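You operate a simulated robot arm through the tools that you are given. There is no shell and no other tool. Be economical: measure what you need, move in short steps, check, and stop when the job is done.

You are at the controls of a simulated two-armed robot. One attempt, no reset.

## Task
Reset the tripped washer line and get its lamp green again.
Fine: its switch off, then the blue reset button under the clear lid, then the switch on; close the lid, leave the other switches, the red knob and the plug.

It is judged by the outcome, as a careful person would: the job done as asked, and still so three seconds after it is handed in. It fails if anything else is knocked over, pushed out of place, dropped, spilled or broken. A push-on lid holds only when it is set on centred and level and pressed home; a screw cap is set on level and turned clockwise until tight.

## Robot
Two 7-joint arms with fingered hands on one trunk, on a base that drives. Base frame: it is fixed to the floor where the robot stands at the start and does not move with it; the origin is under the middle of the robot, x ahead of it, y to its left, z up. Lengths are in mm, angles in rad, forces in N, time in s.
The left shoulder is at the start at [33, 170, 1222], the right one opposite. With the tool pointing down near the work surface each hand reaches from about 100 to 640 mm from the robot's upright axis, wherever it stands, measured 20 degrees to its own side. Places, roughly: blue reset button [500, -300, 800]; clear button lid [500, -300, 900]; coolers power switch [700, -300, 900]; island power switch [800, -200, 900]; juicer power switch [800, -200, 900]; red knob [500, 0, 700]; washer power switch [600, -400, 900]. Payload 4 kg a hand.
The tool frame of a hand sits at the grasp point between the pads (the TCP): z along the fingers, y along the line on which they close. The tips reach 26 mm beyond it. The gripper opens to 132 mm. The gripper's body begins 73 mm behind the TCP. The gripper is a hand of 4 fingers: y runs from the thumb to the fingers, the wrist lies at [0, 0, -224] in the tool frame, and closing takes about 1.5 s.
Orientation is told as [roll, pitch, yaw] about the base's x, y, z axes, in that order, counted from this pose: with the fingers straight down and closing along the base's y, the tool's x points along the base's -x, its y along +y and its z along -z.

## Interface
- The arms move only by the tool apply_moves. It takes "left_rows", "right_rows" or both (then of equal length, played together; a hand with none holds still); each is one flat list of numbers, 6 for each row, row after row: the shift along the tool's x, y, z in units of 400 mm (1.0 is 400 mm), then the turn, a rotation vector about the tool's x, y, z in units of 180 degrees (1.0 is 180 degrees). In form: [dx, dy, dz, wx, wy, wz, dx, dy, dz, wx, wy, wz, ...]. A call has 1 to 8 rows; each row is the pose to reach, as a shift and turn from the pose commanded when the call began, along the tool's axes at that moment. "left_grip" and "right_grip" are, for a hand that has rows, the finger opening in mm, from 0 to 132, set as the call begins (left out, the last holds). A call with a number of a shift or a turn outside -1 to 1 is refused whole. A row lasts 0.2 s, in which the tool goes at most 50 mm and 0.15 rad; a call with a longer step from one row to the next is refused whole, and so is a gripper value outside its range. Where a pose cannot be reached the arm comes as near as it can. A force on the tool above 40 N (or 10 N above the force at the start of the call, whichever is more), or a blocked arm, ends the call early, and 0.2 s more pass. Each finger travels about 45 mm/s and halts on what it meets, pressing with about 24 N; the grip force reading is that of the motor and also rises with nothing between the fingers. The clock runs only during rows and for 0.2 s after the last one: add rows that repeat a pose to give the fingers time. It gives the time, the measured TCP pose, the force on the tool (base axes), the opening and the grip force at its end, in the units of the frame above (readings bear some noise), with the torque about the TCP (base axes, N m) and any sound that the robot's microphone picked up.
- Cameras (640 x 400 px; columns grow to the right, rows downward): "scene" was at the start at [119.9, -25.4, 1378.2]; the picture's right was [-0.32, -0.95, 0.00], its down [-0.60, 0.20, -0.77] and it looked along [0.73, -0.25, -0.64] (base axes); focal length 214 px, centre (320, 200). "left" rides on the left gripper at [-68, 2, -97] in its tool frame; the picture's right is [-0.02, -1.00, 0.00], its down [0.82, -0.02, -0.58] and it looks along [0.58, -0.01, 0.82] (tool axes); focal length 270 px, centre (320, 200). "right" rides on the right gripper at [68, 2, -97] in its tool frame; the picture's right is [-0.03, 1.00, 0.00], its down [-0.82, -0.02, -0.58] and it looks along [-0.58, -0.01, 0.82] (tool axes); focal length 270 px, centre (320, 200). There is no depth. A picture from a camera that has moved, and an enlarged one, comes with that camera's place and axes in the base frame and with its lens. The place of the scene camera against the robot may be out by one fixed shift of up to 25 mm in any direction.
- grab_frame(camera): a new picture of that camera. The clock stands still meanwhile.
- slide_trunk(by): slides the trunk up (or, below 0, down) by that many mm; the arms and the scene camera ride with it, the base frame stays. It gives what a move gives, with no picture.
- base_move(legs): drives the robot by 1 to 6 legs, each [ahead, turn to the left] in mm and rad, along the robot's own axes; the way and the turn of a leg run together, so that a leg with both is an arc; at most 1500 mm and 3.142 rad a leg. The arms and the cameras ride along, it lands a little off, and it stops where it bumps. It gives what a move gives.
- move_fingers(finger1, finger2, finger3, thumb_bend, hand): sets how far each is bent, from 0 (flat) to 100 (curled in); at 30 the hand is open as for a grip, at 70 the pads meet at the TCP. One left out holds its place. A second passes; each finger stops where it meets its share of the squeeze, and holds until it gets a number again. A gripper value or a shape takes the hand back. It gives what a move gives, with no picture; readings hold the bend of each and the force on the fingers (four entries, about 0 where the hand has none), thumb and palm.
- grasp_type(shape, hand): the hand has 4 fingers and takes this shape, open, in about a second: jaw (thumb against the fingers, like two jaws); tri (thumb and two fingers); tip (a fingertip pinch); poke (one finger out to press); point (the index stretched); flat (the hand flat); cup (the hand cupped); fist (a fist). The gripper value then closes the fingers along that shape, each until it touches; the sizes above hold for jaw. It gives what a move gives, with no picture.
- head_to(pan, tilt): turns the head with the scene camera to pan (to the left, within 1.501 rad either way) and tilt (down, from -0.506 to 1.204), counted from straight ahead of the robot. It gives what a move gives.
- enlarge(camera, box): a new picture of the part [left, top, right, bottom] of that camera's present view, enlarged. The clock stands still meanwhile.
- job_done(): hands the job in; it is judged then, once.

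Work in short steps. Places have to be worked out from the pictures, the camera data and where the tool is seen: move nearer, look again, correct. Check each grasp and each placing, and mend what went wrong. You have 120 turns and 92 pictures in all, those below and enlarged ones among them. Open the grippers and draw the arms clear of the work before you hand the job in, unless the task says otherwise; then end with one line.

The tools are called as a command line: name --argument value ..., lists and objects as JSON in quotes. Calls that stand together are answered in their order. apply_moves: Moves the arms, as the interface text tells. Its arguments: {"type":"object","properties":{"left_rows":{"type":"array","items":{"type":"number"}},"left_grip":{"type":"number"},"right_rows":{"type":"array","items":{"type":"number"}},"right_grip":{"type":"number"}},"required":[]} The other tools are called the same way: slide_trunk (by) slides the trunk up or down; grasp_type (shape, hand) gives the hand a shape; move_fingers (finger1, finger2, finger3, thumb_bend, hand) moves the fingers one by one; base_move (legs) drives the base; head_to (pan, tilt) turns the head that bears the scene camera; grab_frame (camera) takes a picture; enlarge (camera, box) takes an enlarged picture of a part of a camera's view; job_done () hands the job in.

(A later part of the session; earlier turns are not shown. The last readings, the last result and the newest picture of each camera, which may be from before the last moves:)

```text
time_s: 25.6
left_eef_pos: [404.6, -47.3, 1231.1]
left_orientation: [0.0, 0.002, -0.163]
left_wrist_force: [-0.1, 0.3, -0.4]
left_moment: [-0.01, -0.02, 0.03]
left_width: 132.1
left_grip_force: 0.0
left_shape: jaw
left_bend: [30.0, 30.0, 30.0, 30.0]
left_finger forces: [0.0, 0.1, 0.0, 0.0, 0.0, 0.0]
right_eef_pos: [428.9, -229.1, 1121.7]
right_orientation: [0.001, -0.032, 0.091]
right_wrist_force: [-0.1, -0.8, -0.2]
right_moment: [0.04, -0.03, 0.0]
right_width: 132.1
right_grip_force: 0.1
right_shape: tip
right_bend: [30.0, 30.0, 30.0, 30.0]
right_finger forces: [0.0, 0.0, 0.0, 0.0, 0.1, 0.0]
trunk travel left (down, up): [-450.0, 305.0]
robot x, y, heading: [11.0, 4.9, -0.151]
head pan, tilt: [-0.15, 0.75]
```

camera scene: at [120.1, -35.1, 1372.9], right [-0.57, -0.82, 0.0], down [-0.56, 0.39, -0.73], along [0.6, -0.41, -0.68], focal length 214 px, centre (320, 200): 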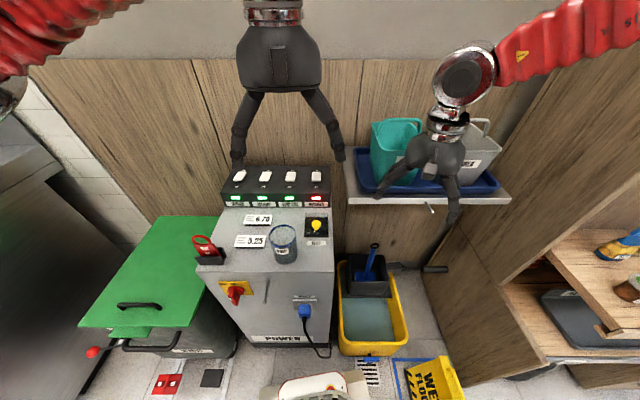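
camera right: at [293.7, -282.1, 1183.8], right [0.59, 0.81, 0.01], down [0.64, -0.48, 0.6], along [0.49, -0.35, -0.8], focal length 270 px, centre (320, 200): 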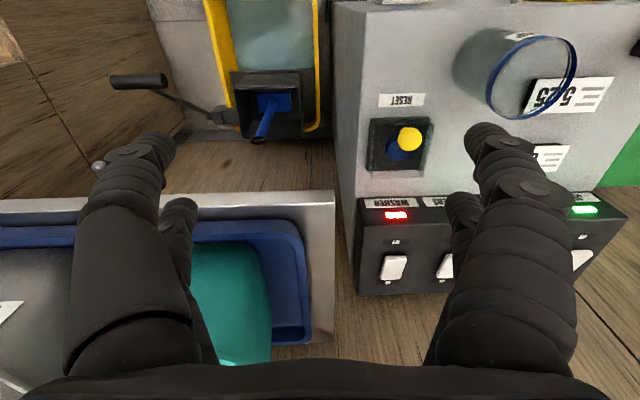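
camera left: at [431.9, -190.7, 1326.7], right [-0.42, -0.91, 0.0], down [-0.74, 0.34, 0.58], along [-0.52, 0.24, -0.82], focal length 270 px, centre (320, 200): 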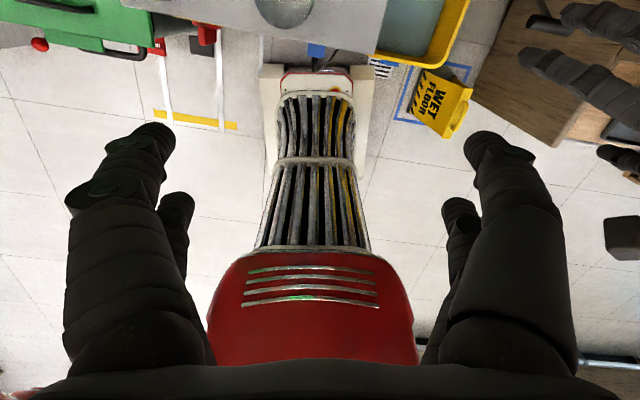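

Now lower the hand toward the lid for a close look (TCP target ≈ [440,-290,1000], yaw −0.3).

apply_moves --right_rows '[-0.003, -0.04, 0.08, 0, -0.002, 0.031, -0.006, -0.08, 0.15, 0, -0.004, 0.062, -0.01, -0.12, 0.22, 0, -0.006, 0.093, -0.013, -0.155, 0.305, 0, -0.009, 0.124]'

grab_frame --camera "right"

enlarge --camera "right" --box '[240, 60, 460, 280]'

```text
time_s: 26.6
left_eef_pos: [406.2, -47.5, 1229.5]
left_orientation: [0.0, 0.001, -0.162]
left_wrist_force: [0.7, -0.5, 0.5]
left_moment: [0.0, 0.01, -0.03]
left_width: 132.1
left_grip_force: 0.0
left_shape: jaw
left_bend: [30.0, 30.0, 30.0, 30.0]
left_finger forces: [0.0, 0.0, 0.0, 0.0, 0.0, 0.0]
right_eef_pos: [443.9, -290.9, 999.2]
right_orientation: [0.016, -0.053, -0.3]
right_wrist_force: [0.9, -0.2, -0.1]
right_moment: [0.01, 0.02, 0.0]
right_width: 132.1
right_grip_force: 0.0
right_shape: tip
right_bend: [30.0, 30.0, 30.0, 30.0]
right_finger forces: [0.0, 0.0, 0.0, 0.0, 0.0, 0.0]
trunk travel left (down, up): [-450.0, 305.0]
robot x, y, heading: [8.0, 2.0, -0.151]
head pan, tilt: [-0.15, 0.75]
```

```text
61 pictures are left
camera right: at [374.0, -269.5, 1092.3], right [0.32, 0.95, 0.02], down [0.74, -0.26, 0.62], along [0.59, -0.18, -0.78], focal length 270 px, centre (320, 200)
```

right: 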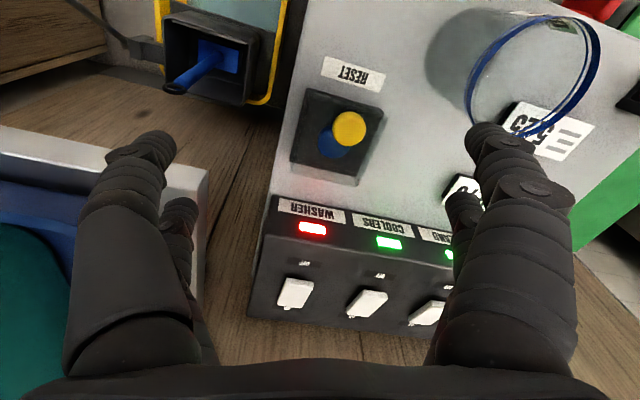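

```text
1.82 times, centred on (350, 170) of right
camera zoom: at [374.0, -269.5, 1092.3], right [0.32, 0.95, 0.02], down [0.74, -0.26, 0.62], along [0.59, -0.18, -0.78], focal length 491 px, centre (266, 254)
```

zoom: 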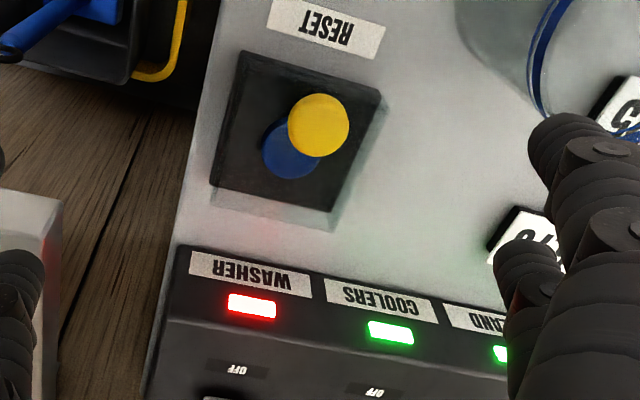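

The lid is a clear cover with the yellow knob toward its front (hinge presumably at the back). First the switch: set "point", let it settle, and move with a 30° forward tilt to hover over the front (OFF) end of the washer rocker.

grasp_type --hand "right" --shape "point"

apply_moves --right_rows '[0, 0, -0.1, 0, 0, 0, -0.1, -0.02, -0.15, 0, -0.03, 0, -0.2, -0.05, -0.15, 0, -0.06, 0, -0.3, -0.07, -0.13, 0, -0.1, 0, -0.4, -0.09, -0.1, 0, -0.13, 0, -0.453, -0.106, -0.08, 0, -0.15, 0]'

grab_frame --camera "right"

grab_frame --camera "scene"

```text
time_s: 27.5
left_eef_pos: [404.3, -48.0, 1230.3]
left_orientation: [-0.001, 0.0, -0.162]
left_wrist_force: [0.3, -0.3, 0.1]
left_moment: [-0.01, 0.01, 0.02]
left_width: 132.0
left_grip_force: 0.0
left_shape: jaw
left_bend: [30.0, 30.0, 30.0, 30.0]
left_finger forces: [0.0, 0.0, 0.0, 0.0, 0.0, 0.0]
right_eef_pos: [443.1, -290.3, 1000.2]
right_orientation: [0.017, -0.054, -0.3]
right_wrist_force: [0.2, 0.6, 1.6]
right_moment: [0.05, 0.02, 0.0]
right_width: 0.1
right_grip_force: 0.2
right_shape: point
right_bend: [0.0, 100.0, 100.0, 42.0]
right_finger forces: [0.1, 0.0, 0.1, 0.0, 0.0, 0.0]
trunk travel left (down, up): [-450.0, 305.0]
robot x, y, heading: [8.6, 4.0, -0.151]
head pan, tilt: [-0.15, 0.75]
```

```text
time_s: 28.9
left_eef_pos: [405.9, -48.7, 1229.8]
left_orientation: [0.0, -0.001, -0.163]
left_wrist_force: [-0.7, 0.2, -0.4]
left_moment: [0.0, 0.0, 0.0]
left_width: 131.8
left_grip_force: 0.0
left_shape: jaw
left_bend: [30.0, 30.0, 30.0, 30.0]
left_finger forces: [0.1, 0.0, 0.0, 0.0, 0.0, 0.0]
right_eef_pos: [602.3, -385.4, 1041.2]
right_orientation: [0.019, -0.529, -0.309]
right_wrist_force: [-0.7, 0.6, 0.5]
right_moment: [0.02, 0.01, -0.01]
right_width: 0.1
right_grip_force: 0.0
right_shape: point
right_bend: [0.0, 100.0, 100.0, 42.0]
right_finger forces: [0.1, 0.0, 0.0, 0.0, 0.1, 0.0]
trunk travel left (down, up): [-450.0, 305.0]
robot x, y, heading: [13.5, 5.8, -0.153]
head pan, tilt: [-0.15, 0.75]
```

```text
59 pictures are left
camera right: at [499.8, -353.5, 1090.4], right [0.32, 0.95, 0.03], down [0.39, -0.16, 0.91], along [0.87, -0.27, -0.41], focal length 270 px, centre (320, 200)
```

right: 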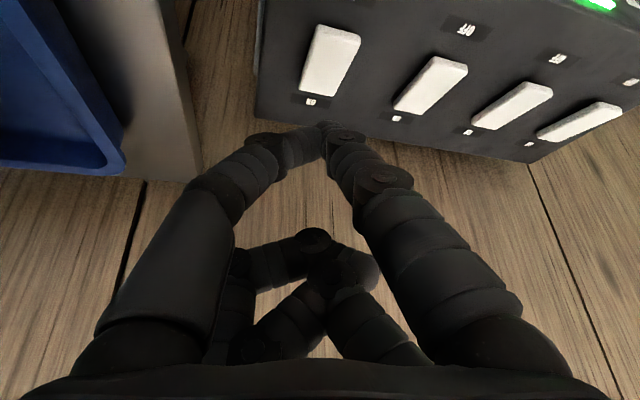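

```text
58 pictures are left
camera scene: at [127.8, -21.6, 1373.0], right [-0.3, -0.96, 0.0], down [-0.65, 0.2, -0.73], along [0.7, -0.22, -0.68], focal length 214 px, centre (320, 200)
```

scene: 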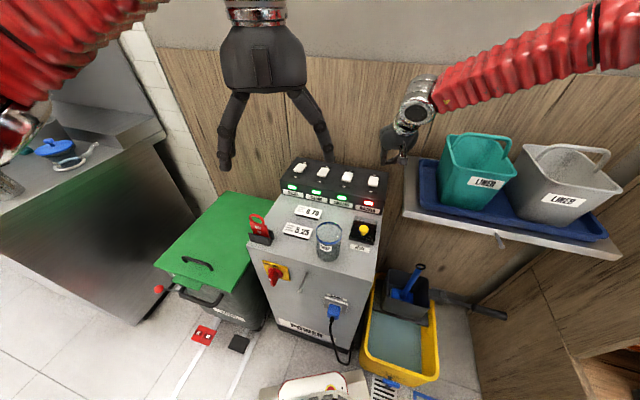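

Tip estimated at ≈[632,-386,980] and rocker spans [621,-376]–[671,-401]. I'll descend ~55 mm straight down with a small y correction, then re-check.

apply_moves --right_rows '[0.029, 0.003, 0.043, 0, 0, 0, 0.058, 0.007, 0.086, 0, 0, 0, 0.078, 0.01, 0.115, 0, 0, 0]'

enlarge --camera "right" --box '[220, 0, 440, 200]'

enlarge --camera "scene" --box '[320, 130, 440, 260]'

```text
time_s: 29.7
left_eef_pos: [405.9, -47.9, 1230.6]
left_orientation: [0.001, 0.002, -0.162]
left_wrist_force: [-0.1, 0.2, -0.5]
left_moment: [-0.01, -0.02, 0.02]
left_width: 132.0
left_grip_force: 0.2
left_shape: jaw
left_bend: [30.0, 30.0, 30.0, 30.0]
left_finger forces: [0.0, 0.1, 0.1, 0.0, 0.1, 0.1]
right_eef_pos: [600.7, -378.9, 985.4]
right_orientation: [0.02, -0.526, -0.308]
right_wrist_force: [-0.3, 0.2, -0.7]
right_moment: [0.02, 0.03, -0.03]
right_width: 0.1
right_grip_force: 0.0
right_shape: point
right_bend: [0.0, 100.0, 100.0, 43.0]
right_finger forces: [0.1, 0.0, 0.1, 0.0, 0.0, 0.0]
trunk travel left (down, up): [-450.0, 305.0]
robot x, y, heading: [12.9, 4.0, -0.15]
head pan, tilt: [-0.15, 0.75]
```

```text
2.00 times, centred on (330, 100) of right
camera zoom: at [498.1, -346.8, 1034.9], right [0.32, 0.95, 0.03], down [0.39, -0.16, 0.91], along [0.87, -0.27, -0.42], focal length 541 px, centre (300, 400)
```

zoom: 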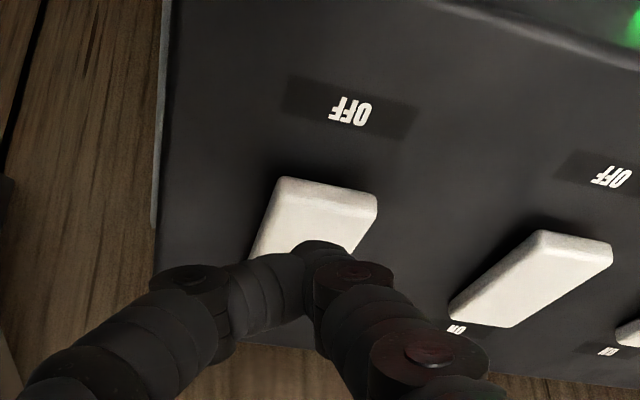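

```text
3.08 times, centred on (380, 195) of scene
camera zoom: at [128.3, -21.7, 1373.0], right [-0.3, -0.96, 0.0], down [-0.65, 0.2, -0.73], along [0.7, -0.22, -0.68], focal length 660 px, centre (135, 215)
```

zoom: 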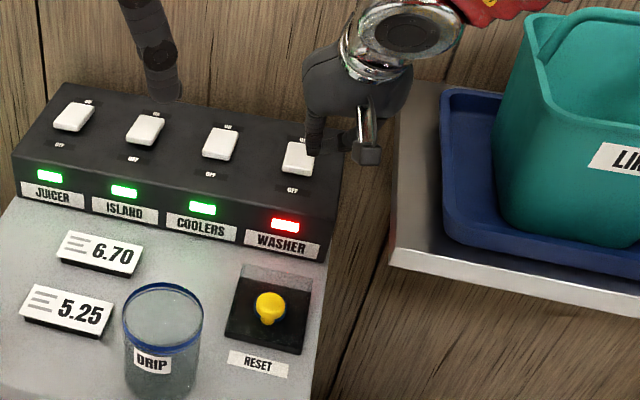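

The fingertip is over the front part of the washer rocker. Press straight down in small steps.

apply_moves --right_rows '[0.0075, 0, 0.013, 0, 0, 0, 0.0125, 0, 0.0217, 0, 0, 0, 0.0175, 0, 0.0303, 0, 0, 0, 0.0225, 0, 0.039, 0, 0, 0]'

enlarge --camera "right" --box '[220, 0, 440, 200]'

enlarge --camera "scene" --box '[320, 130, 440, 260]'

```text
time_s: 30.7
left_eef_pos: [405.6, -47.0, 1230.6]
left_orientation: [0.0, 0.001, -0.161]
left_wrist_force: [0.2, 0.2, 0.8]
left_moment: [0.01, 0.0, 0.02]
left_width: 131.8
left_grip_force: 0.0
left_shape: jaw
left_bend: [30.0, 30.0, 30.0, 30.0]
left_finger forces: [0.0, 0.0, 0.0, 0.0, 0.0, 0.0]
right_eef_pos: [600.7, -377.9, 967.3]
right_orientation: [0.02, -0.526, -0.31]
right_wrist_force: [0.3, 1.2, -0.3]
right_moment: [0.01, -0.01, 0.0]
right_width: 0.0
right_grip_force: 0.1
right_shape: point
right_bend: [0.0, 100.0, 100.0, 43.0]
right_finger forces: [0.0, 0.1, 0.0, 0.0, 0.0, 0.0]
trunk travel left (down, up): [-450.0, 305.0]
robot x, y, heading: [11.5, 7.4, -0.15]
head pan, tilt: [-0.15, 0.75]
```

```text
2.00 times, centred on (330, 100) of right
camera zoom: at [498.2, -346.5, 1017.4], right [0.31, 0.95, 0.03], down [0.39, -0.16, 0.91], along [0.87, -0.27, -0.42], focal length 541 px, centre (300, 400)
```

zoom: 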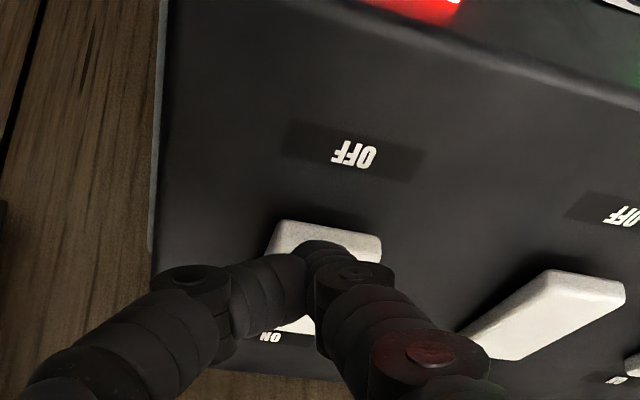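

```text
3.08 times, centred on (380, 195) of scene
camera zoom: at [128.1, -21.6, 1373.0], right [-0.3, -0.96, 0.0], down [-0.65, 0.2, -0.73], along [0.7, -0.22, -0.68], focal length 660 px, centre (135, 215)
```

zoom: 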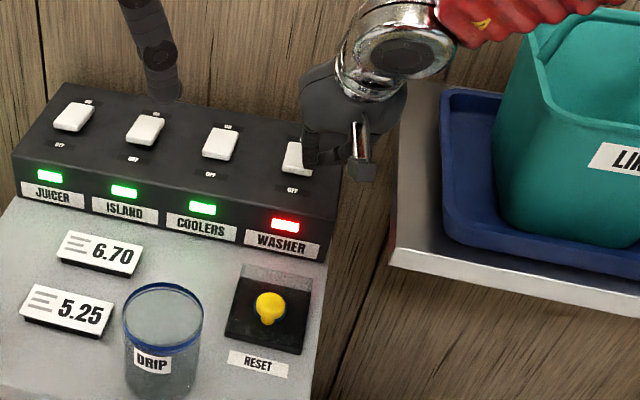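

Still no contact; move 8 mm inward to stay on the rocker and continue pressing down.

apply_moves --right_rows '[-0.0173, -0.002, 0.01, 0, 0, 0, -0.011, -0.002, 0.021, 0, 0, 0, -0.0048, -0.002, 0.0317, 0, 0, 0, 0.0014, -0.002, 0.0425, 0, 0, 0]'

enlarge --camera "right" --box '[220, 0, 440, 200]'

```text
time_s: 31.7
left_eef_pos: [404.5, -47.2, 1230.6]
left_orientation: [-0.001, 0.0, -0.162]
left_wrist_force: [0.3, 0.6, 0.6]
left_moment: [0.0, -0.02, -0.02]
left_width: 131.8
left_grip_force: 0.1
left_shape: jaw
left_bend: [30.0, 30.0, 30.0, 30.0]
left_finger forces: [0.1, 0.1, 0.0, 0.0, 0.1, 0.1]
right_eef_pos: [608.4, -382.2, 952.3]
right_orientation: [0.019, -0.526, -0.309]
right_wrist_force: [0.1, 0.1, 0.1]
right_moment: [0.0, 0.02, 0.01]
right_width: 0.0
right_grip_force: 0.1
right_shape: point
right_bend: [0.0, 100.0, 100.0, 43.0]
right_finger forces: [0.0, 0.0, 0.1, 0.0, 0.1, 0.1]
trunk travel left (down, up): [-450.0, 305.0]
robot x, y, heading: [10.9, 4.5, -0.149]
head pan, tilt: [-0.15, 0.75]
```

```text
2.00 times, centred on (330, 100) of right
camera zoom: at [505.6, -349.3, 1002.2], right [0.32, 0.95, 0.03], down [0.39, -0.16, 0.91], along [0.87, -0.28, -0.42], focal length 541 px, centre (300, 400)
```

zoom: 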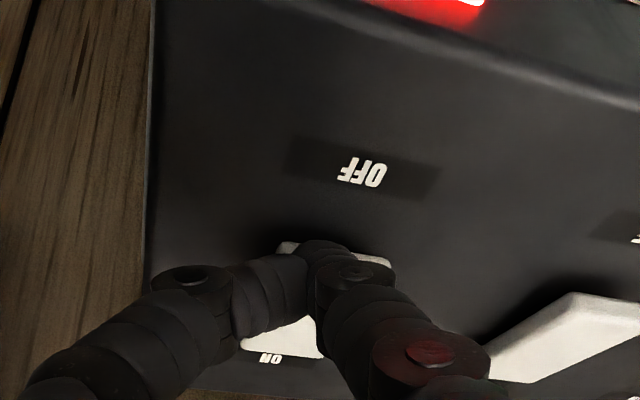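

No contact yet; re-triangulating from these close views the rocker's front edge is nearer [643,-380,881], so I'm about 10 mm above and short. Move 18 mm inward, then down in small steps.

apply_moves --right_rows '[-0.0375, -0.0125, 0.0216, 0, 0, 0, -0.0313, -0.0125, 0.0324, 0, 0, 0, -0.025, -0.0125, 0.0432, 0, 0, 0]'

enlarge --camera "right" --box '[220, 0, 440, 200]'

enlarge --camera "scene" --box '[340, 140, 420, 240]'

```text
time_s: 32.5
left_eef_pos: [405.4, -47.3, 1230.7]
left_orientation: [0.0, 0.001, -0.164]
left_wrist_force: [0.6, 0.3, 0.0]
left_moment: [-0.03, -0.01, 0.01]
left_width: 132.2
left_grip_force: 0.0
left_shape: jaw
left_bend: [30.0, 30.0, 30.0, 30.0]
left_finger forces: [0.0, 0.1, 0.1, 0.1, 0.0, 0.1]
right_eef_pos: [623.0, -391.1, 943.4]
right_orientation: [0.02, -0.529, -0.309]
right_wrist_force: [-1.0, -0.7, 5.3]
right_moment: [0.0, 0.03, -0.01]
right_width: 0.1
right_grip_force: 0.0
right_shape: point
right_bend: [0.0, 100.0, 100.0, 43.0]
right_finger forces: [0.0, 0.0, 0.0, 0.1, 0.0, 0.1]
trunk travel left (down, up): [-450.0, 305.0]
robot x, y, heading: [9.7, 8.1, -0.15]
head pan, tilt: [-0.15, 0.75]
```

```text
2.00 times, centred on (330, 100) of right
camera zoom: at [520.6, -358.7, 993.3], right [0.32, 0.95, 0.03], down [0.38, -0.16, 0.91], along [0.87, -0.28, -0.41], focal length 541 px, centre (300, 400)
```

zoom: 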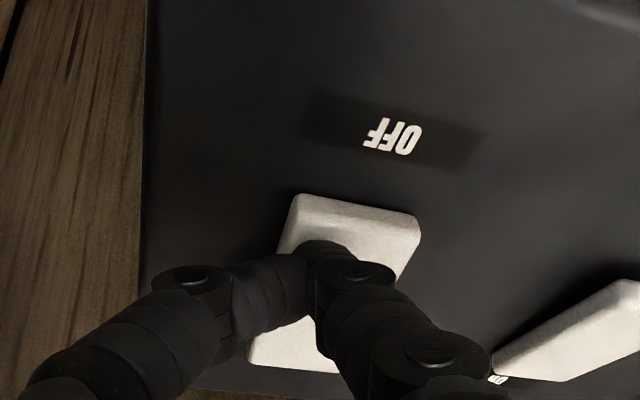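

```text
4.00 times, centred on (380, 190) of scene
camera zoom: at [127.4, -21.2, 1373.1], right [-0.3, -0.96, 0.0], down [-0.65, 0.2, -0.73], along [0.7, -0.22, -0.68], focal length 858 px, centre (80, 240)
```

zoom: 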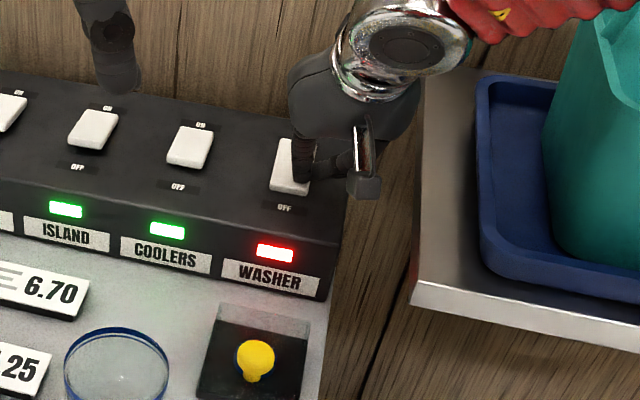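

Contact (5 N) on the front third of the rocker. Press further.

apply_moves --right_rows '[0.005, 0, 0.0087, 0, 0, 0, 0.01, 0, 0.0173, 0, 0, 0, 0.0125, 0, 0.0216, 0, 0, 0]'

enlarge --camera "right" --box '[220, 0, 440, 200]'

```text
time_s: 33.3
left_eef_pos: [403.6, -48.0, 1230.3]
left_orientation: [0.001, -0.001, -0.163]
left_wrist_force: [0.3, 0.1, 1.0]
left_moment: [0.0, 0.0, -0.03]
left_width: 132.2
left_grip_force: 0.0
left_shape: jaw
left_bend: [30.0, 30.0, 30.0, 30.0]
left_finger forces: [0.1, 0.1, 0.0, 0.0, 0.0, 0.0]
right_eef_pos: [627.8, -389.0, 943.5]
right_orientation: [0.029, -0.545, -0.313]
right_wrist_force: [-3.8, 2.8, 17.0]
right_moment: [0.22, 0.15, 0.05]
right_width: 0.0
right_grip_force: 0.1
right_shape: point
right_bend: [0.0, 100.0, 100.0, 43.0]
right_finger forces: [38.3, 0.1, 0.0, 0.0, 0.1, 0.0]
trunk travel left (down, up): [-450.0, 305.0]
robot x, y, heading: [11.7, 3.7, -0.153]
head pan, tilt: [-0.15, 0.75]
stopped in row 3 (right hand): the force on the tool passed its limit at 44 N (the readings are from after the stop); the commanded pose is now the measured one
```

```text
2.00 times, centred on (330, 100) of right
camera zoom: at [524.4, -357.0, 991.6], right [0.31, 0.95, 0.04], down [0.37, -0.16, 0.92], along [0.88, -0.27, -0.4], focal length 541 px, centre (300, 400)
```

zoom: 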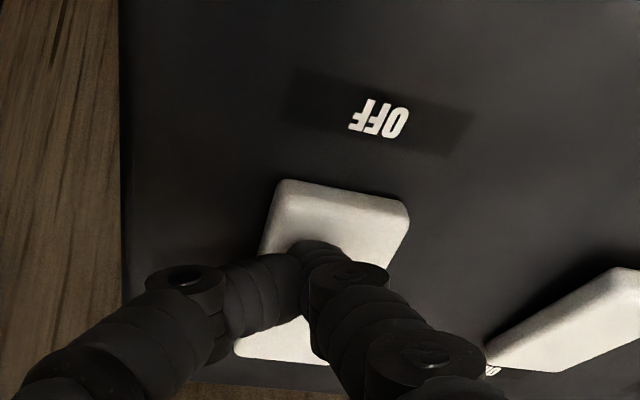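

That pushed near the rocker's pivot (44 N, finger crept inward). Lift, shift 13 mm toward the front edge and press again.

apply_moves --right_rows '[-0.0075, 0, -0.013, 0, 0, 0, 0.0202, 0.0095, -0.029, 0, 0, 0, 0.0265, 0.0095, -0.018, 0, 0, 0, 0.0327, 0.0095, -0.0073, 0, 0, 0]'

enlarge --camera "right" --box '[220, 0, 440, 200]'

```text
time_s: 34.3
left_eef_pos: [403.4, -46.7, 1232.5]
left_orientation: [-0.002, 0.0, -0.162]
left_wrist_force: [0.0, 0.0, 0.5]
left_moment: [0.01, 0.0, 0.01]
left_width: 132.0
left_grip_force: 0.0
left_shape: jaw
left_bend: [30.0, 30.0, 30.0, 30.0]
left_finger forces: [0.0, 0.0, 0.1, 0.0, 0.0, 0.0]
right_eef_pos: [614.4, -381.6, 939.0]
right_orientation: [0.028, -0.543, -0.31]
right_wrist_force: [-6.1, 2.3, 16.0]
right_moment: [0.22, 0.13, 0.04]
right_width: 0.0
right_grip_force: 0.1
right_shape: point
right_bend: [0.0, 100.0, 100.0, 43.0]
right_finger forces: [37.6, 0.1, 0.1, 0.0, 0.0, 0.0]
trunk travel left (down, up): [-450.0, 305.0]
robot x, y, heading: [11.4, 6.0, -0.152]
head pan, tilt: [-0.15, 0.75]
```

```text
2.00 times, centred on (330, 100) of right
camera zoom: at [511.4, -349.4, 986.9], right [0.31, 0.95, 0.04], down [0.37, -0.16, 0.92], along [0.87, -0.27, -0.4], focal length 541 px, centre (300, 400)
```

zoom: 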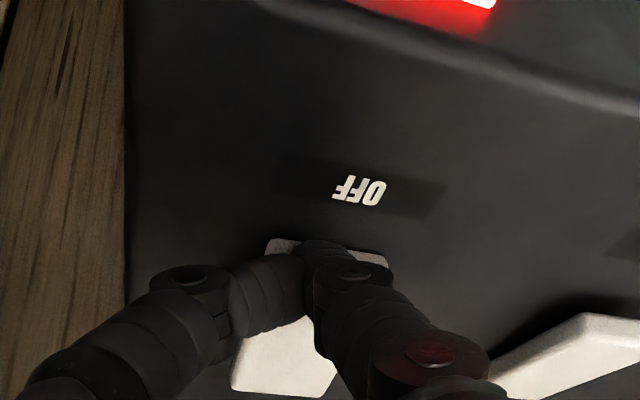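

Possibly tipped now. Lift away to look at the rocker's state.

apply_moves --right_rows '[-0.05, -0.05, -0.0866, 0, 0, 0, -0.07, -0.12, -0.13, 0, 0, 0]'

enlarge --camera "right" --box '[220, 0, 520, 200]'

enlarge --camera "scene" --box '[300, 140, 420, 240]'

```text
time_s: 34.9
left_eef_pos: [405.6, -48.0, 1231.1]
left_orientation: [0.001, 0.0, -0.164]
left_wrist_force: [-0.2, 0.3, 0.3]
left_moment: [0.02, 0.01, 0.02]
left_width: 132.1
left_grip_force: 0.1
left_shape: jaw
left_bend: [30.0, 30.0, 30.0, 30.0]
left_finger forces: [0.0, 0.0, 0.0, 0.0, 0.1, 0.0]
right_eef_pos: [596.8, -430.9, 992.8]
right_orientation: [0.027, -0.536, -0.311]
right_wrist_force: [0.0, 0.2, -0.1]
right_moment: [0.0, -0.03, 0.03]
right_width: 0.0
right_grip_force: 0.1
right_shape: point
right_bend: [0.0, 100.0, 100.0, 43.0]
right_finger forces: [0.1, 0.1, 0.0, 0.0, 0.0, 0.0]
trunk travel left (down, up): [-450.0, 305.0]
robot x, y, heading: [10.0, 3.4, -0.148]
head pan, tilt: [-0.15, 0.75]
```

```text
2.00 times, centred on (370, 100) of right
camera zoom: at [494.1, -398.2, 1040.8], right [0.31, 0.95, 0.03], down [0.38, -0.16, 0.91], along [0.87, -0.27, -0.41], focal length 541 px, centre (220, 400)
```

zoom: 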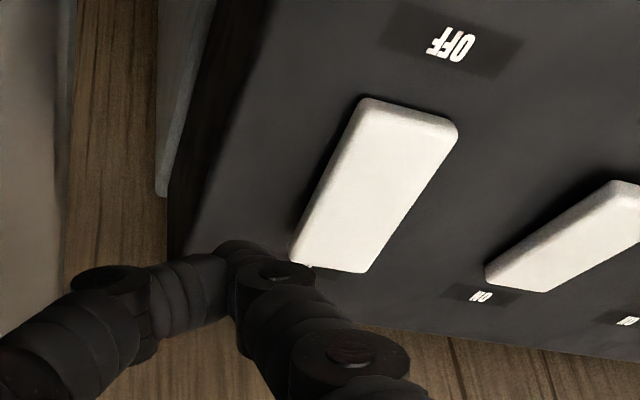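

```text
4.00 times, centred on (360, 190) of scene
camera zoom: at [127.7, -22.3, 1373.0], right [-0.3, -0.96, 0.0], down [-0.65, 0.2, -0.73], along [0.7, -0.22, -0.68], focal length 858 px, centre (160, 240)
```

zoom: 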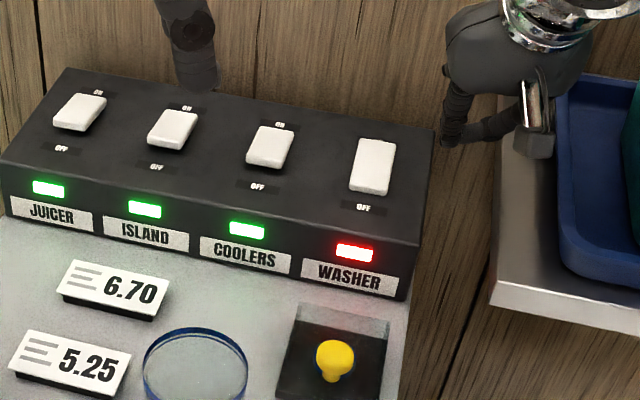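

Washer rocker is now OFF (front down, others unchanged, lamp red as yet). Next the lid: bring the pointing finger upright, hovering on the robot side of the yellow knob.

apply_moves --right_rows '[-0.06, 0, -0.1, 0, 0, 0, 0.01, 0.05, -0.17, 0, 0.03, 0, 0.08, 0.1, -0.2, 0, 0.06, 0, 0.15, 0.14, -0.23, 0, 0.09, 0, 0.22, 0.18, -0.25, 0, 0.115, 0, 0.29, 0.22, -0.27, 0, 0.14, 0, 0.35, 0.25, -0.27, 0, 0.16, 0, 0.404, 0.276, -0.26, 0, 0.1706, 0]'

grab_frame --camera "right"

enlarge --camera "scene" --box '[310, 180, 420, 280]'

```text
time_s: 36.7
left_eef_pos: [405.5, -47.3, 1230.3]
left_orientation: [-0.001, 0.001, -0.163]
left_wrist_force: [0.3, -0.5, 0.3]
left_moment: [-0.01, 0.0, 0.0]
left_width: 132.0
left_grip_force: 0.0
left_shape: jaw
left_bend: [30.0, 30.0, 30.0, 30.0]
left_finger forces: [0.1, 0.0, 0.0, 0.1, 0.1, 0.0]
right_eef_pos: [447.5, -266.8, 1003.5]
right_orientation: [0.021, -0.001, -0.298]
right_wrist_force: [-0.6, -0.6, 0.3]
right_moment: [-0.01, 0.01, -0.02]
right_width: 0.0
right_grip_force: 0.0
right_shape: point
right_bend: [0.0, 100.0, 100.0, 43.0]
right_finger forces: [0.0, 0.1, 0.1, 0.0, 0.1, 0.1]
trunk travel left (down, up): [-450.0, 305.0]
robot x, y, heading: [12.5, 2.4, -0.148]
head pan, tilt: [-0.15, 0.75]
```

```text
46 pictures are left
camera right: at [381.8, -248.0, 1099.9], right [0.32, 0.95, 0.02], down [0.77, -0.27, 0.58], along [0.55, -0.17, -0.82], focal length 270 px, centre (320, 200)
```

right: 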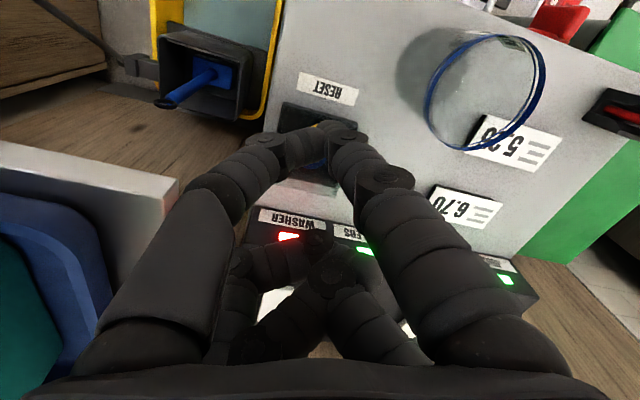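

```text
4.00 times, centred on (365, 230) of scene
camera zoom: at [128.0, -21.5, 1373.0], right [-0.3, -0.96, 0.0], down [-0.65, 0.2, -0.73], along [0.7, -0.22, -0.68], focal length 858 px, centre (140, 80)
```

zoom: 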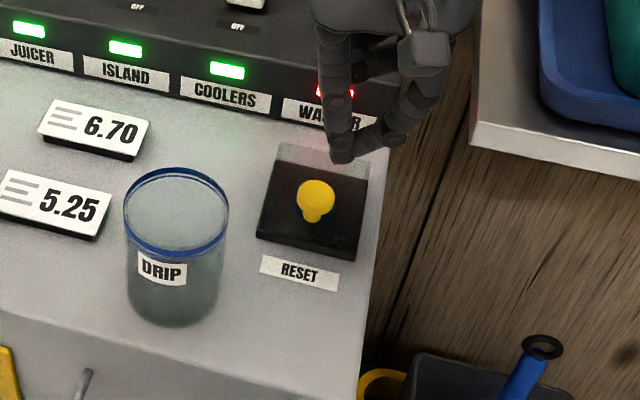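

Estimated fingertip ≈ [447,-259,954]. Descend in front of the knob so the tip comes to just below the knob's middle (TCP z ≈ 920).

apply_moves --right_rows '[0.0125, 0.0145, 0.08, 0, 0, 0, 0.0125, 0.0145, 0.15, 0, 0, 0, 0.0125, 0.0145, 0.208, 0, 0, 0]'

enlarge --camera "right" --box '[230, 60, 430, 220]'

enlarge --camera "scene" --box '[330, 190, 410, 270]'

```text
time_s: 37.5
left_eef_pos: [406.7, -47.0, 1230.3]
left_orientation: [-0.001, 0.002, -0.163]
left_wrist_force: [-0.2, 0.0, -0.2]
left_moment: [0.02, 0.02, 0.01]
left_width: 132.0
left_grip_force: 0.0
left_shape: jaw
left_bend: [30.0, 30.0, 30.0, 30.0]
left_finger forces: [0.0, 0.0, 0.0, 0.0, 0.0, 0.0]
right_eef_pos: [447.7, -258.2, 918.3]
right_orientation: [0.021, 0.0, -0.299]
right_wrist_force: [-0.2, 0.1, 0.0]
right_moment: [-0.01, 0.07, 0.01]
right_width: 0.2
right_grip_force: 0.1
right_shape: point
right_bend: [0.0, 100.0, 100.0, 43.0]
right_finger forces: [0.0, 0.1, 0.1, 0.0, 0.1, 0.1]
trunk travel left (down, up): [-450.0, 305.0]
robot x, y, heading: [10.7, 3.0, -0.15]
head pan, tilt: [-0.15, 0.75]
```

```text
2.50 times, centred on (330, 140) of right
camera zoom: at [380.8, -239.5, 1016.3], right [0.32, 0.95, 0.02], down [0.77, -0.27, 0.58], along [0.55, -0.17, -0.82], focal length 676 px, centre (295, 350)
```

zoom: 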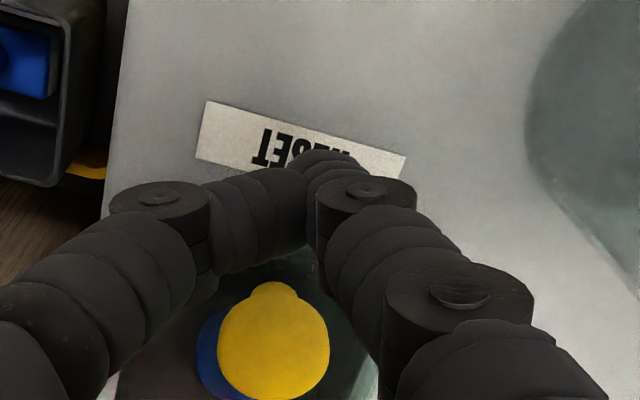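

```text
5.00 times, centred on (370, 230) of scene
camera zoom: at [128.6, -21.8, 1372.9], right [-0.3, -0.96, 0.0], down [-0.65, 0.2, -0.73], along [0.7, -0.22, -0.68], focal length 1072 px, centre (70, 50)
```

zoom: 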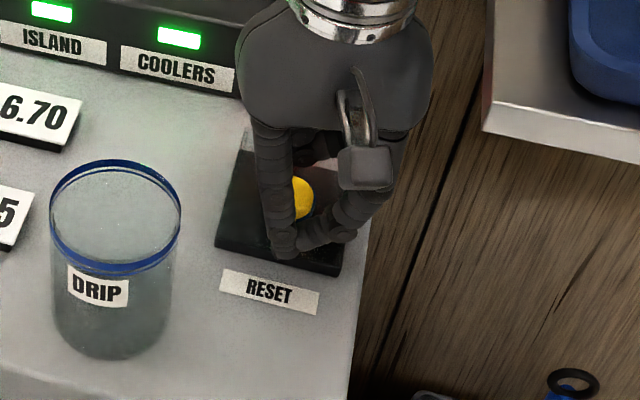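

The finger and thumb are now just in front of the yellow knob (which has a small tab toward the front). Push inward 25 mm and watch force.

apply_moves --right_rows '[-0.0238, -0.0075, 0, 0, 0, 0, -0.0476, -0.015, 0, 0, 0, 0, -0.06, -0.019, -0.005, 0, 0, 0]'

enlarge --camera "right" --box '[230, 60, 430, 220]'

enlarge --camera "scene" --box '[330, 190, 410, 270]'

```text
time_s: 38.3
left_eef_pos: [404.6, -47.1, 1230.6]
left_orientation: [0.0, -0.001, -0.162]
left_wrist_force: [0.2, -0.1, -0.4]
left_moment: [-0.03, 0.0, -0.01]
left_width: 132.3
left_grip_force: 0.0
left_shape: jaw
left_bend: [30.0, 30.0, 30.0, 30.0]
left_finger forces: [0.0, 0.1, 0.0, 0.0, 0.0, 0.1]
right_eef_pos: [465.4, -272.9, 920.7]
right_orientation: [0.02, -0.002, -0.298]
right_wrist_force: [-0.1, -1.0, 0.5]
right_moment: [-0.02, 0.03, 0.01]
right_width: 0.0
right_grip_force: 0.1
right_shape: point
right_bend: [0.0, 100.0, 100.0, 43.0]
right_finger forces: [0.0, 0.0, 0.0, 0.1, 0.1, 0.1]
trunk travel left (down, up): [-450.0, 305.0]
robot x, y, heading: [12.7, 6.1, -0.152]
head pan, tilt: [-0.15, 0.75]
```

```text
2.50 times, centred on (330, 140) of right
camera zoom: at [400.4, -254.0, 1018.4], right [0.32, 0.95, 0.02], down [0.77, -0.27, 0.58], along [0.55, -0.17, -0.82], focal length 676 px, centre (295, 350)
```

zoom: 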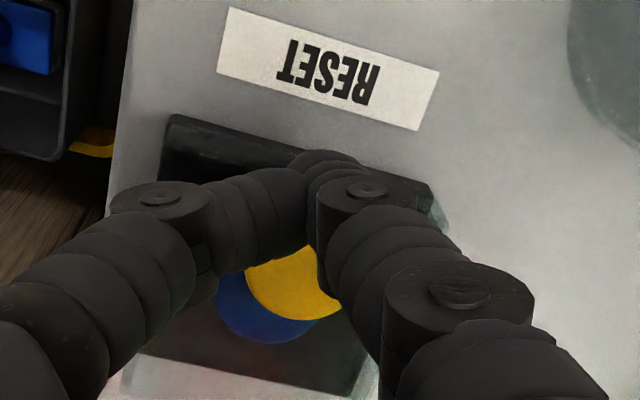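

```text
5.00 times, centred on (370, 230) of scene
camera zoom: at [128.0, -21.6, 1373.0], right [-0.3, -0.96, 0.0], down [-0.65, 0.2, -0.73], along [0.7, -0.22, -0.68], focal length 1072 px, centre (70, 50)
```

zoom: 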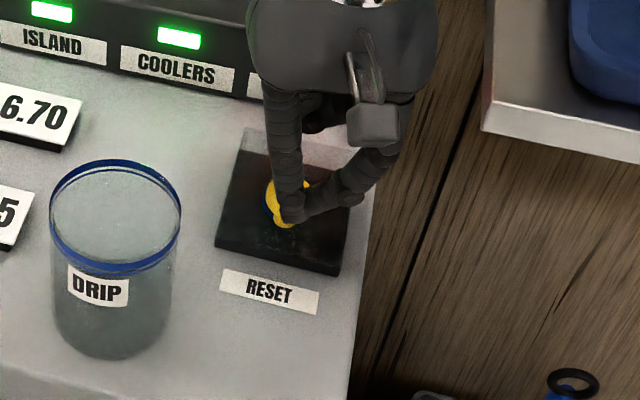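

No contact force yet; the tip is just at the knob's front. Push a further 20 mm inward.

apply_moves --right_rows '[-0.0238, -0.004, 0, 0, 0, 0, -0.0476, -0.008, -0.005, 0, 0, 0]'

enlarge --camera "right" --box '[230, 60, 430, 220]'

enlarge --camera "scene" --box '[330, 190, 410, 270]'

```text
time_s: 38.9
left_eef_pos: [405.6, -47.9, 1230.7]
left_orientation: [-0.001, 0.0, -0.162]
left_wrist_force: [-0.2, -0.5, 0.4]
left_moment: [-0.03, -0.03, 0.04]
left_width: 132.0
left_grip_force: 0.1
left_shape: jaw
left_bend: [30.0, 30.0, 30.0, 30.0]
left_finger forces: [0.0, 0.1, 0.1, 0.0, 0.0, 0.0]
right_eef_pos: [483.4, -281.3, 923.2]
right_orientation: [0.022, -0.002, -0.299]
right_wrist_force: [-0.6, -0.2, 0.6]
right_moment: [0.03, 0.0, 0.03]
right_width: 0.0
right_grip_force: 0.1
right_shape: point
right_bend: [0.0, 100.0, 100.0, 43.0]
right_finger forces: [0.0, 0.0, 0.0, 0.0, 0.1, 0.0]
trunk travel left (down, up): [-450.0, 305.0]
robot x, y, heading: [10.4, 5.8, -0.148]
head pan, tilt: [-0.15, 0.75]
```

```text
2.50 times, centred on (330, 140) of right
camera zoom: at [417.6, -262.5, 1020.5], right [0.32, 0.95, 0.02], down [0.77, -0.27, 0.58], along [0.55, -0.17, -0.82], focal length 676 px, centre (295, 350)
```

zoom: 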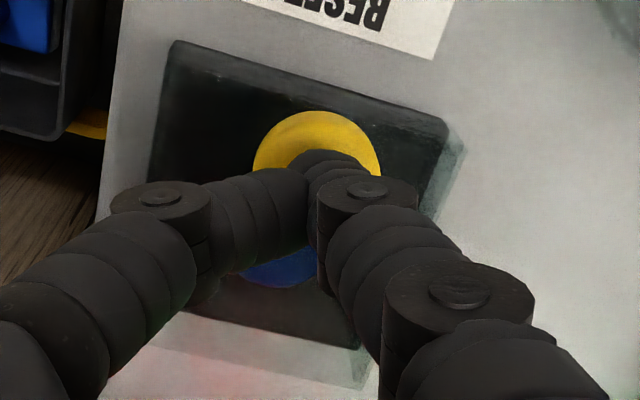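

```text
5.00 times, centred on (370, 230) of scene
camera zoom: at [128.0, -21.5, 1373.0], right [-0.3, -0.96, 0.0], down [-0.65, 0.2, -0.73], along [0.7, -0.22, -0.68], focal length 1072 px, centre (70, 50)
```

zoom: 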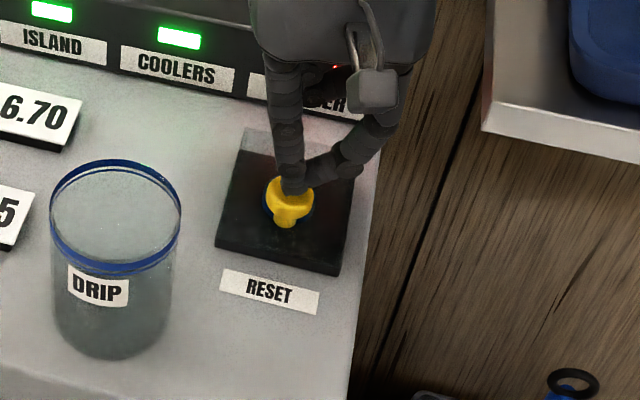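

The fingertip passed above the knob, so it needs to be ~18 mm lower. Back off, lower, and push again.

apply_moves --right_rows '[0.05, 0.015, -0.005, 0, 0, 0, 0.1, 0.029, -0.005, 0, 0, 0, 0.1, 0.029, 0.045, 0, 0, 0, 0.076, 0.0215, 0.045, 0, 0, 0, 0.0524, 0.014, 0.045, 0, 0, 0]'

enlarge --camera "scene" --box '[330, 190, 410, 270]'

```text
time_s: 40.1
left_eef_pos: [405.0, -48.1, 1231.2]
left_orientation: [0.0, 0.002, -0.162]
left_wrist_force: [0.4, -0.3, -0.2]
left_moment: [0.0, 0.0, 0.0]
left_width: 132.0
left_grip_force: 0.0
left_shape: jaw
left_bend: [30.0, 30.0, 30.0, 30.0]
left_finger forces: [0.0, 0.1, 0.0, 0.0, 0.1, 0.0]
right_eef_pos: [463.6, -269.9, 903.7]
right_orientation: [0.023, -0.002, -0.299]
right_wrist_force: [-0.2, -0.3, -0.5]
right_moment: [-0.01, 0.01, 0.02]
right_width: 0.0
right_grip_force: 0.0
right_shape: point
right_bend: [0.0, 100.0, 100.0, 44.0]
right_finger forces: [0.0, 0.0, 0.0, 0.0, 0.0, 0.0]
trunk travel left (down, up): [-450.0, 305.0]
robot x, y, heading: [5.8, 4.9, -0.146]
head pan, tilt: [-0.15, 0.75]
```

```text
5.00 times, centred on (370, 230) of scene
camera zoom: at [128.4, -21.8, 1372.9], right [-0.3, -0.96, 0.0], down [-0.65, 0.2, -0.73], along [0.7, -0.22, -0.68], focal length 1072 px, centre (70, 50)
```

zoom: 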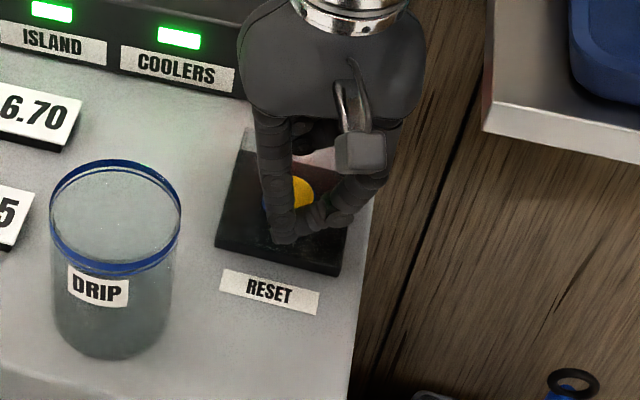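

Tip is in front of the knob and lower now. Push inward in small steps.

apply_moves --right_rows '[-0.015, -0.0045, 0, 0, 0, 0, -0.03, -0.009, 0, 0, 0, 0, -0.045, -0.0135, 0, 0, 0, 0]'

enlarge --camera "scene" --box '[330, 190, 410, 270]'

enlarge --camera "right" --box '[230, 60, 430, 220]'

```text
time_s: 40.9
left_eef_pos: [401.3, -46.4, 1232.7]
left_orientation: [-0.001, -0.003, -0.163]
left_wrist_force: [0.0, -0.4, -0.1]
left_moment: [0.01, -0.01, 0.0]
left_width: 131.9
left_grip_force: 0.1
left_shape: jaw
left_bend: [30.0, 30.0, 30.0, 30.0]
left_finger forces: [0.1, 0.0, 0.1, 0.1, 0.0, 0.1]
right_eef_pos: [472.8, -275.6, 906.3]
right_orientation: [0.02, 0.005, -0.295]
right_wrist_force: [-32.0, 17.0, 10.0]
right_moment: [0.55, 1.02, 0.12]
right_width: 0.1
right_grip_force: 0.1
right_shape: point
right_bend: [0.0, 100.0, 100.0, 44.0]
right_finger forces: [50.8, 0.0, 0.0, 0.0, 0.0, 0.1]
trunk travel left (down, up): [-450.0, 305.0]
robot x, y, heading: [12.2, 7.9, -0.15]
head pan, tilt: [-0.15, 0.75]
```

```text
5.00 times, centred on (370, 230) of scene
camera zoom: at [122.4, -19.3, 1373.6], right [-0.3, -0.96, 0.0], down [-0.65, 0.2, -0.73], along [0.7, -0.22, -0.68], focal length 1072 px, centre (70, 50)
```

zoom: 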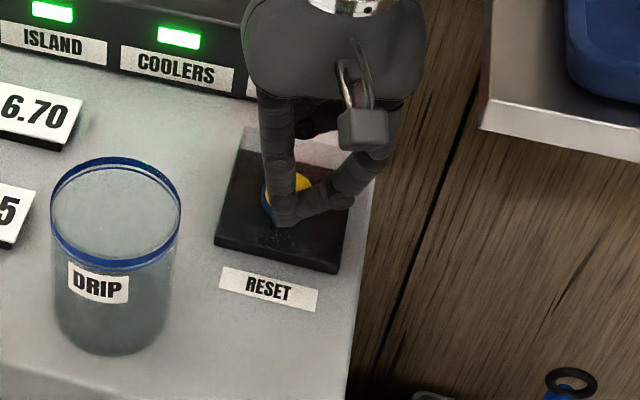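

```text
2.50 times, centred on (330, 140) of right
camera zoom: at [408.3, -257.1, 1003.7], right [0.32, 0.95, 0.02], down [0.77, -0.27, 0.57], along [0.55, -0.16, -0.82], focal length 676 px, centre (295, 350)
```

zoom: 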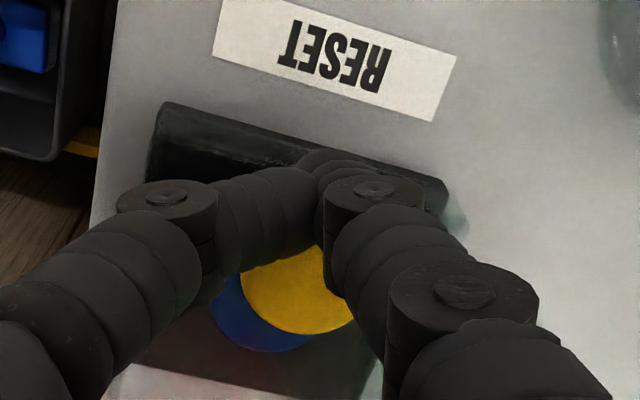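

A 36 N horizontal push didn't open it, so back off and instead pinch the knob and lift. Raise clear, switch to the tip shape, and yaw to −0.5.

apply_moves --right_rows '[0.03, 0.01, 0, 0, 0, 0, 0.03, 0.01, -0.1, 0, 0, 0.03, 0.02, 0.01, -0.2, 0, 0, 0.064]'

grasp_type --hand "right" --shape "tip"

grab_frame --camera "right"

```text
time_s: 41.7
left_eef_pos: [405.7, -48.3, 1231.5]
left_orientation: [0.0, 0.0, -0.162]
left_wrist_force: [0.2, -0.7, 0.3]
left_moment: [0.0, -0.08, 0.02]
left_width: 131.8
left_grip_force: 0.1
left_shape: jaw
left_bend: [30.0, 30.0, 30.0, 30.0]
left_finger forces: [0.0, 0.0, 0.0, 0.0, 0.1, 0.0]
right_eef_pos: [473.4, -276.9, 986.7]
right_orientation: [0.023, 0.001, -0.499]
right_wrist_force: [0.1, 0.9, -0.6]
right_moment: [0.02, 0.01, 0.01]
right_width: 0.1
right_grip_force: 0.0
right_shape: point
right_bend: [0.0, 100.0, 100.0, 44.0]
right_finger forces: [0.0, 0.0, 0.0, 0.0, 0.0, 0.0]
trunk travel left (down, up): [-450.0, 305.0]
robot x, y, heading: [9.2, 6.5, -0.149]
head pan, tilt: [-0.15, 0.75]
```

```text
time_s: 42.6
left_eef_pos: [405.8, -47.9, 1231.4]
left_orientation: [-0.001, 0.0, -0.163]
left_wrist_force: [0.5, 0.7, -0.5]
left_moment: [0.03, 0.02, -0.04]
left_width: 132.1
left_grip_force: 0.1
left_shape: jaw
left_bend: [30.0, 30.0, 30.0, 30.0]
left_finger forces: [0.1, 0.0, 0.1, 0.0, 0.0, 0.0]
right_eef_pos: [473.0, -275.3, 985.9]
right_orientation: [0.019, 0.002, -0.499]
right_wrist_force: [0.1, -1.0, -0.5]
right_moment: [0.0, -0.01, -0.01]
right_width: 131.8
right_grip_force: 0.1
right_shape: tip
right_bend: [30.0, 30.0, 30.0, 30.0]
right_finger forces: [0.0, 0.0, 0.1, 0.0, 0.0, 0.1]
trunk travel left (down, up): [-450.0, 305.0]
robot x, y, heading: [11.0, 8.4, -0.148]
head pan, tilt: [-0.15, 0.75]
```

```text
35 pictures are left
camera right: at [413.3, -244.6, 1082.9], right [0.5, 0.87, 0.02], down [0.7, -0.42, 0.57], along [0.51, -0.27, -0.82], focal length 270 px, centre (320, 200)
```

right: 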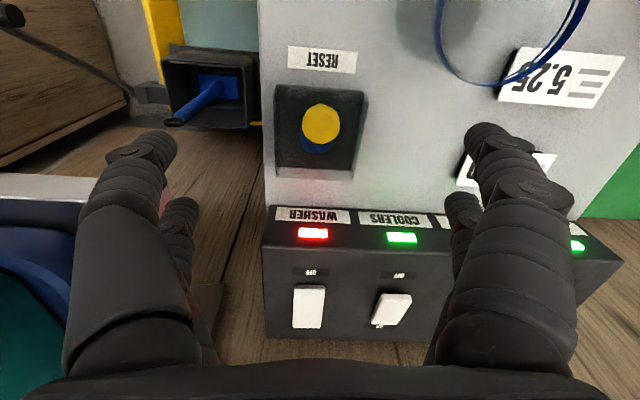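

Knob now ≈ [478,-275]; TCP is right above. Narrow to 60 mm and lower to TCP z ≈ 898 (tips just above the lid).

apply_moves --right_rows '[-0.01, 0, 0, 0, 0, 0, -0.01, 0, 0, 0, 0, 0, -0.01, 0, 0, 0, 0, 0, -0.01, 0, 0.02, 0, 0, 0, -0.01, 0, 0.08, 0, 0, 0, -0.01, 0, 0.14, 0, 0, 0, -0.01, 0, 0.19, 0, 0, 0, -0.01, 0, 0.22, 0, 0, 0]' --right_grip 60

grab_frame --camera "right"

enlarge --camera "scene" --box '[330, 190, 410, 270]'

```text
time_s: 44.4
left_eef_pos: [404.8, -48.0, 1231.1]
left_orientation: [0.001, 0.001, -0.161]
left_wrist_force: [-0.1, 0.3, 0.0]
left_moment: [-0.01, 0.02, -0.01]
left_width: 132.0
left_grip_force: 0.0
left_shape: jaw
left_bend: [30.0, 30.0, 30.0, 30.0]
left_finger forces: [0.0, 0.0, 0.1, 0.1, 0.0, 0.0]
right_eef_pos: [477.0, -276.3, 898.3]
right_orientation: [0.023, 0.0, -0.5]
right_wrist_force: [0.6, 1.0, 0.3]
right_moment: [0.03, 0.03, 0.01]
right_width: 60.5
right_grip_force: 0.0
right_shape: tip
right_bend: [73.0, 73.0, 73.0, 70.0]
right_finger forces: [0.0, 0.0, 0.0, 0.1, 0.1, 0.1]
trunk travel left (down, up): [-450.0, 305.0]
robot x, y, heading: [9.2, 6.2, -0.152]
head pan, tilt: [-0.15, 0.75]
```

```text
34 pictures are left
camera right: at [417.0, -245.2, 996.0], right [0.5, 0.87, 0.02], down [0.7, -0.42, 0.58], along [0.51, -0.27, -0.82], focal length 270 px, centre (320, 200)
```

right: 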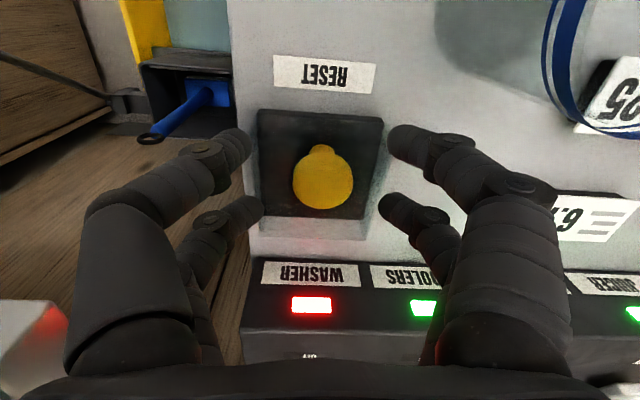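

```text
5.00 times, centred on (370, 230) of scene
camera zoom: at [127.9, -21.5, 1373.0], right [-0.3, -0.96, 0.0], down [-0.65, 0.2, -0.73], along [0.7, -0.22, -0.68], focal length 1072 px, centre (70, 50)
```

zoom: 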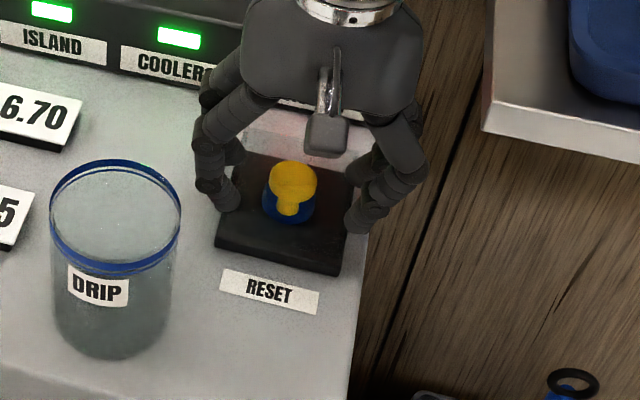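

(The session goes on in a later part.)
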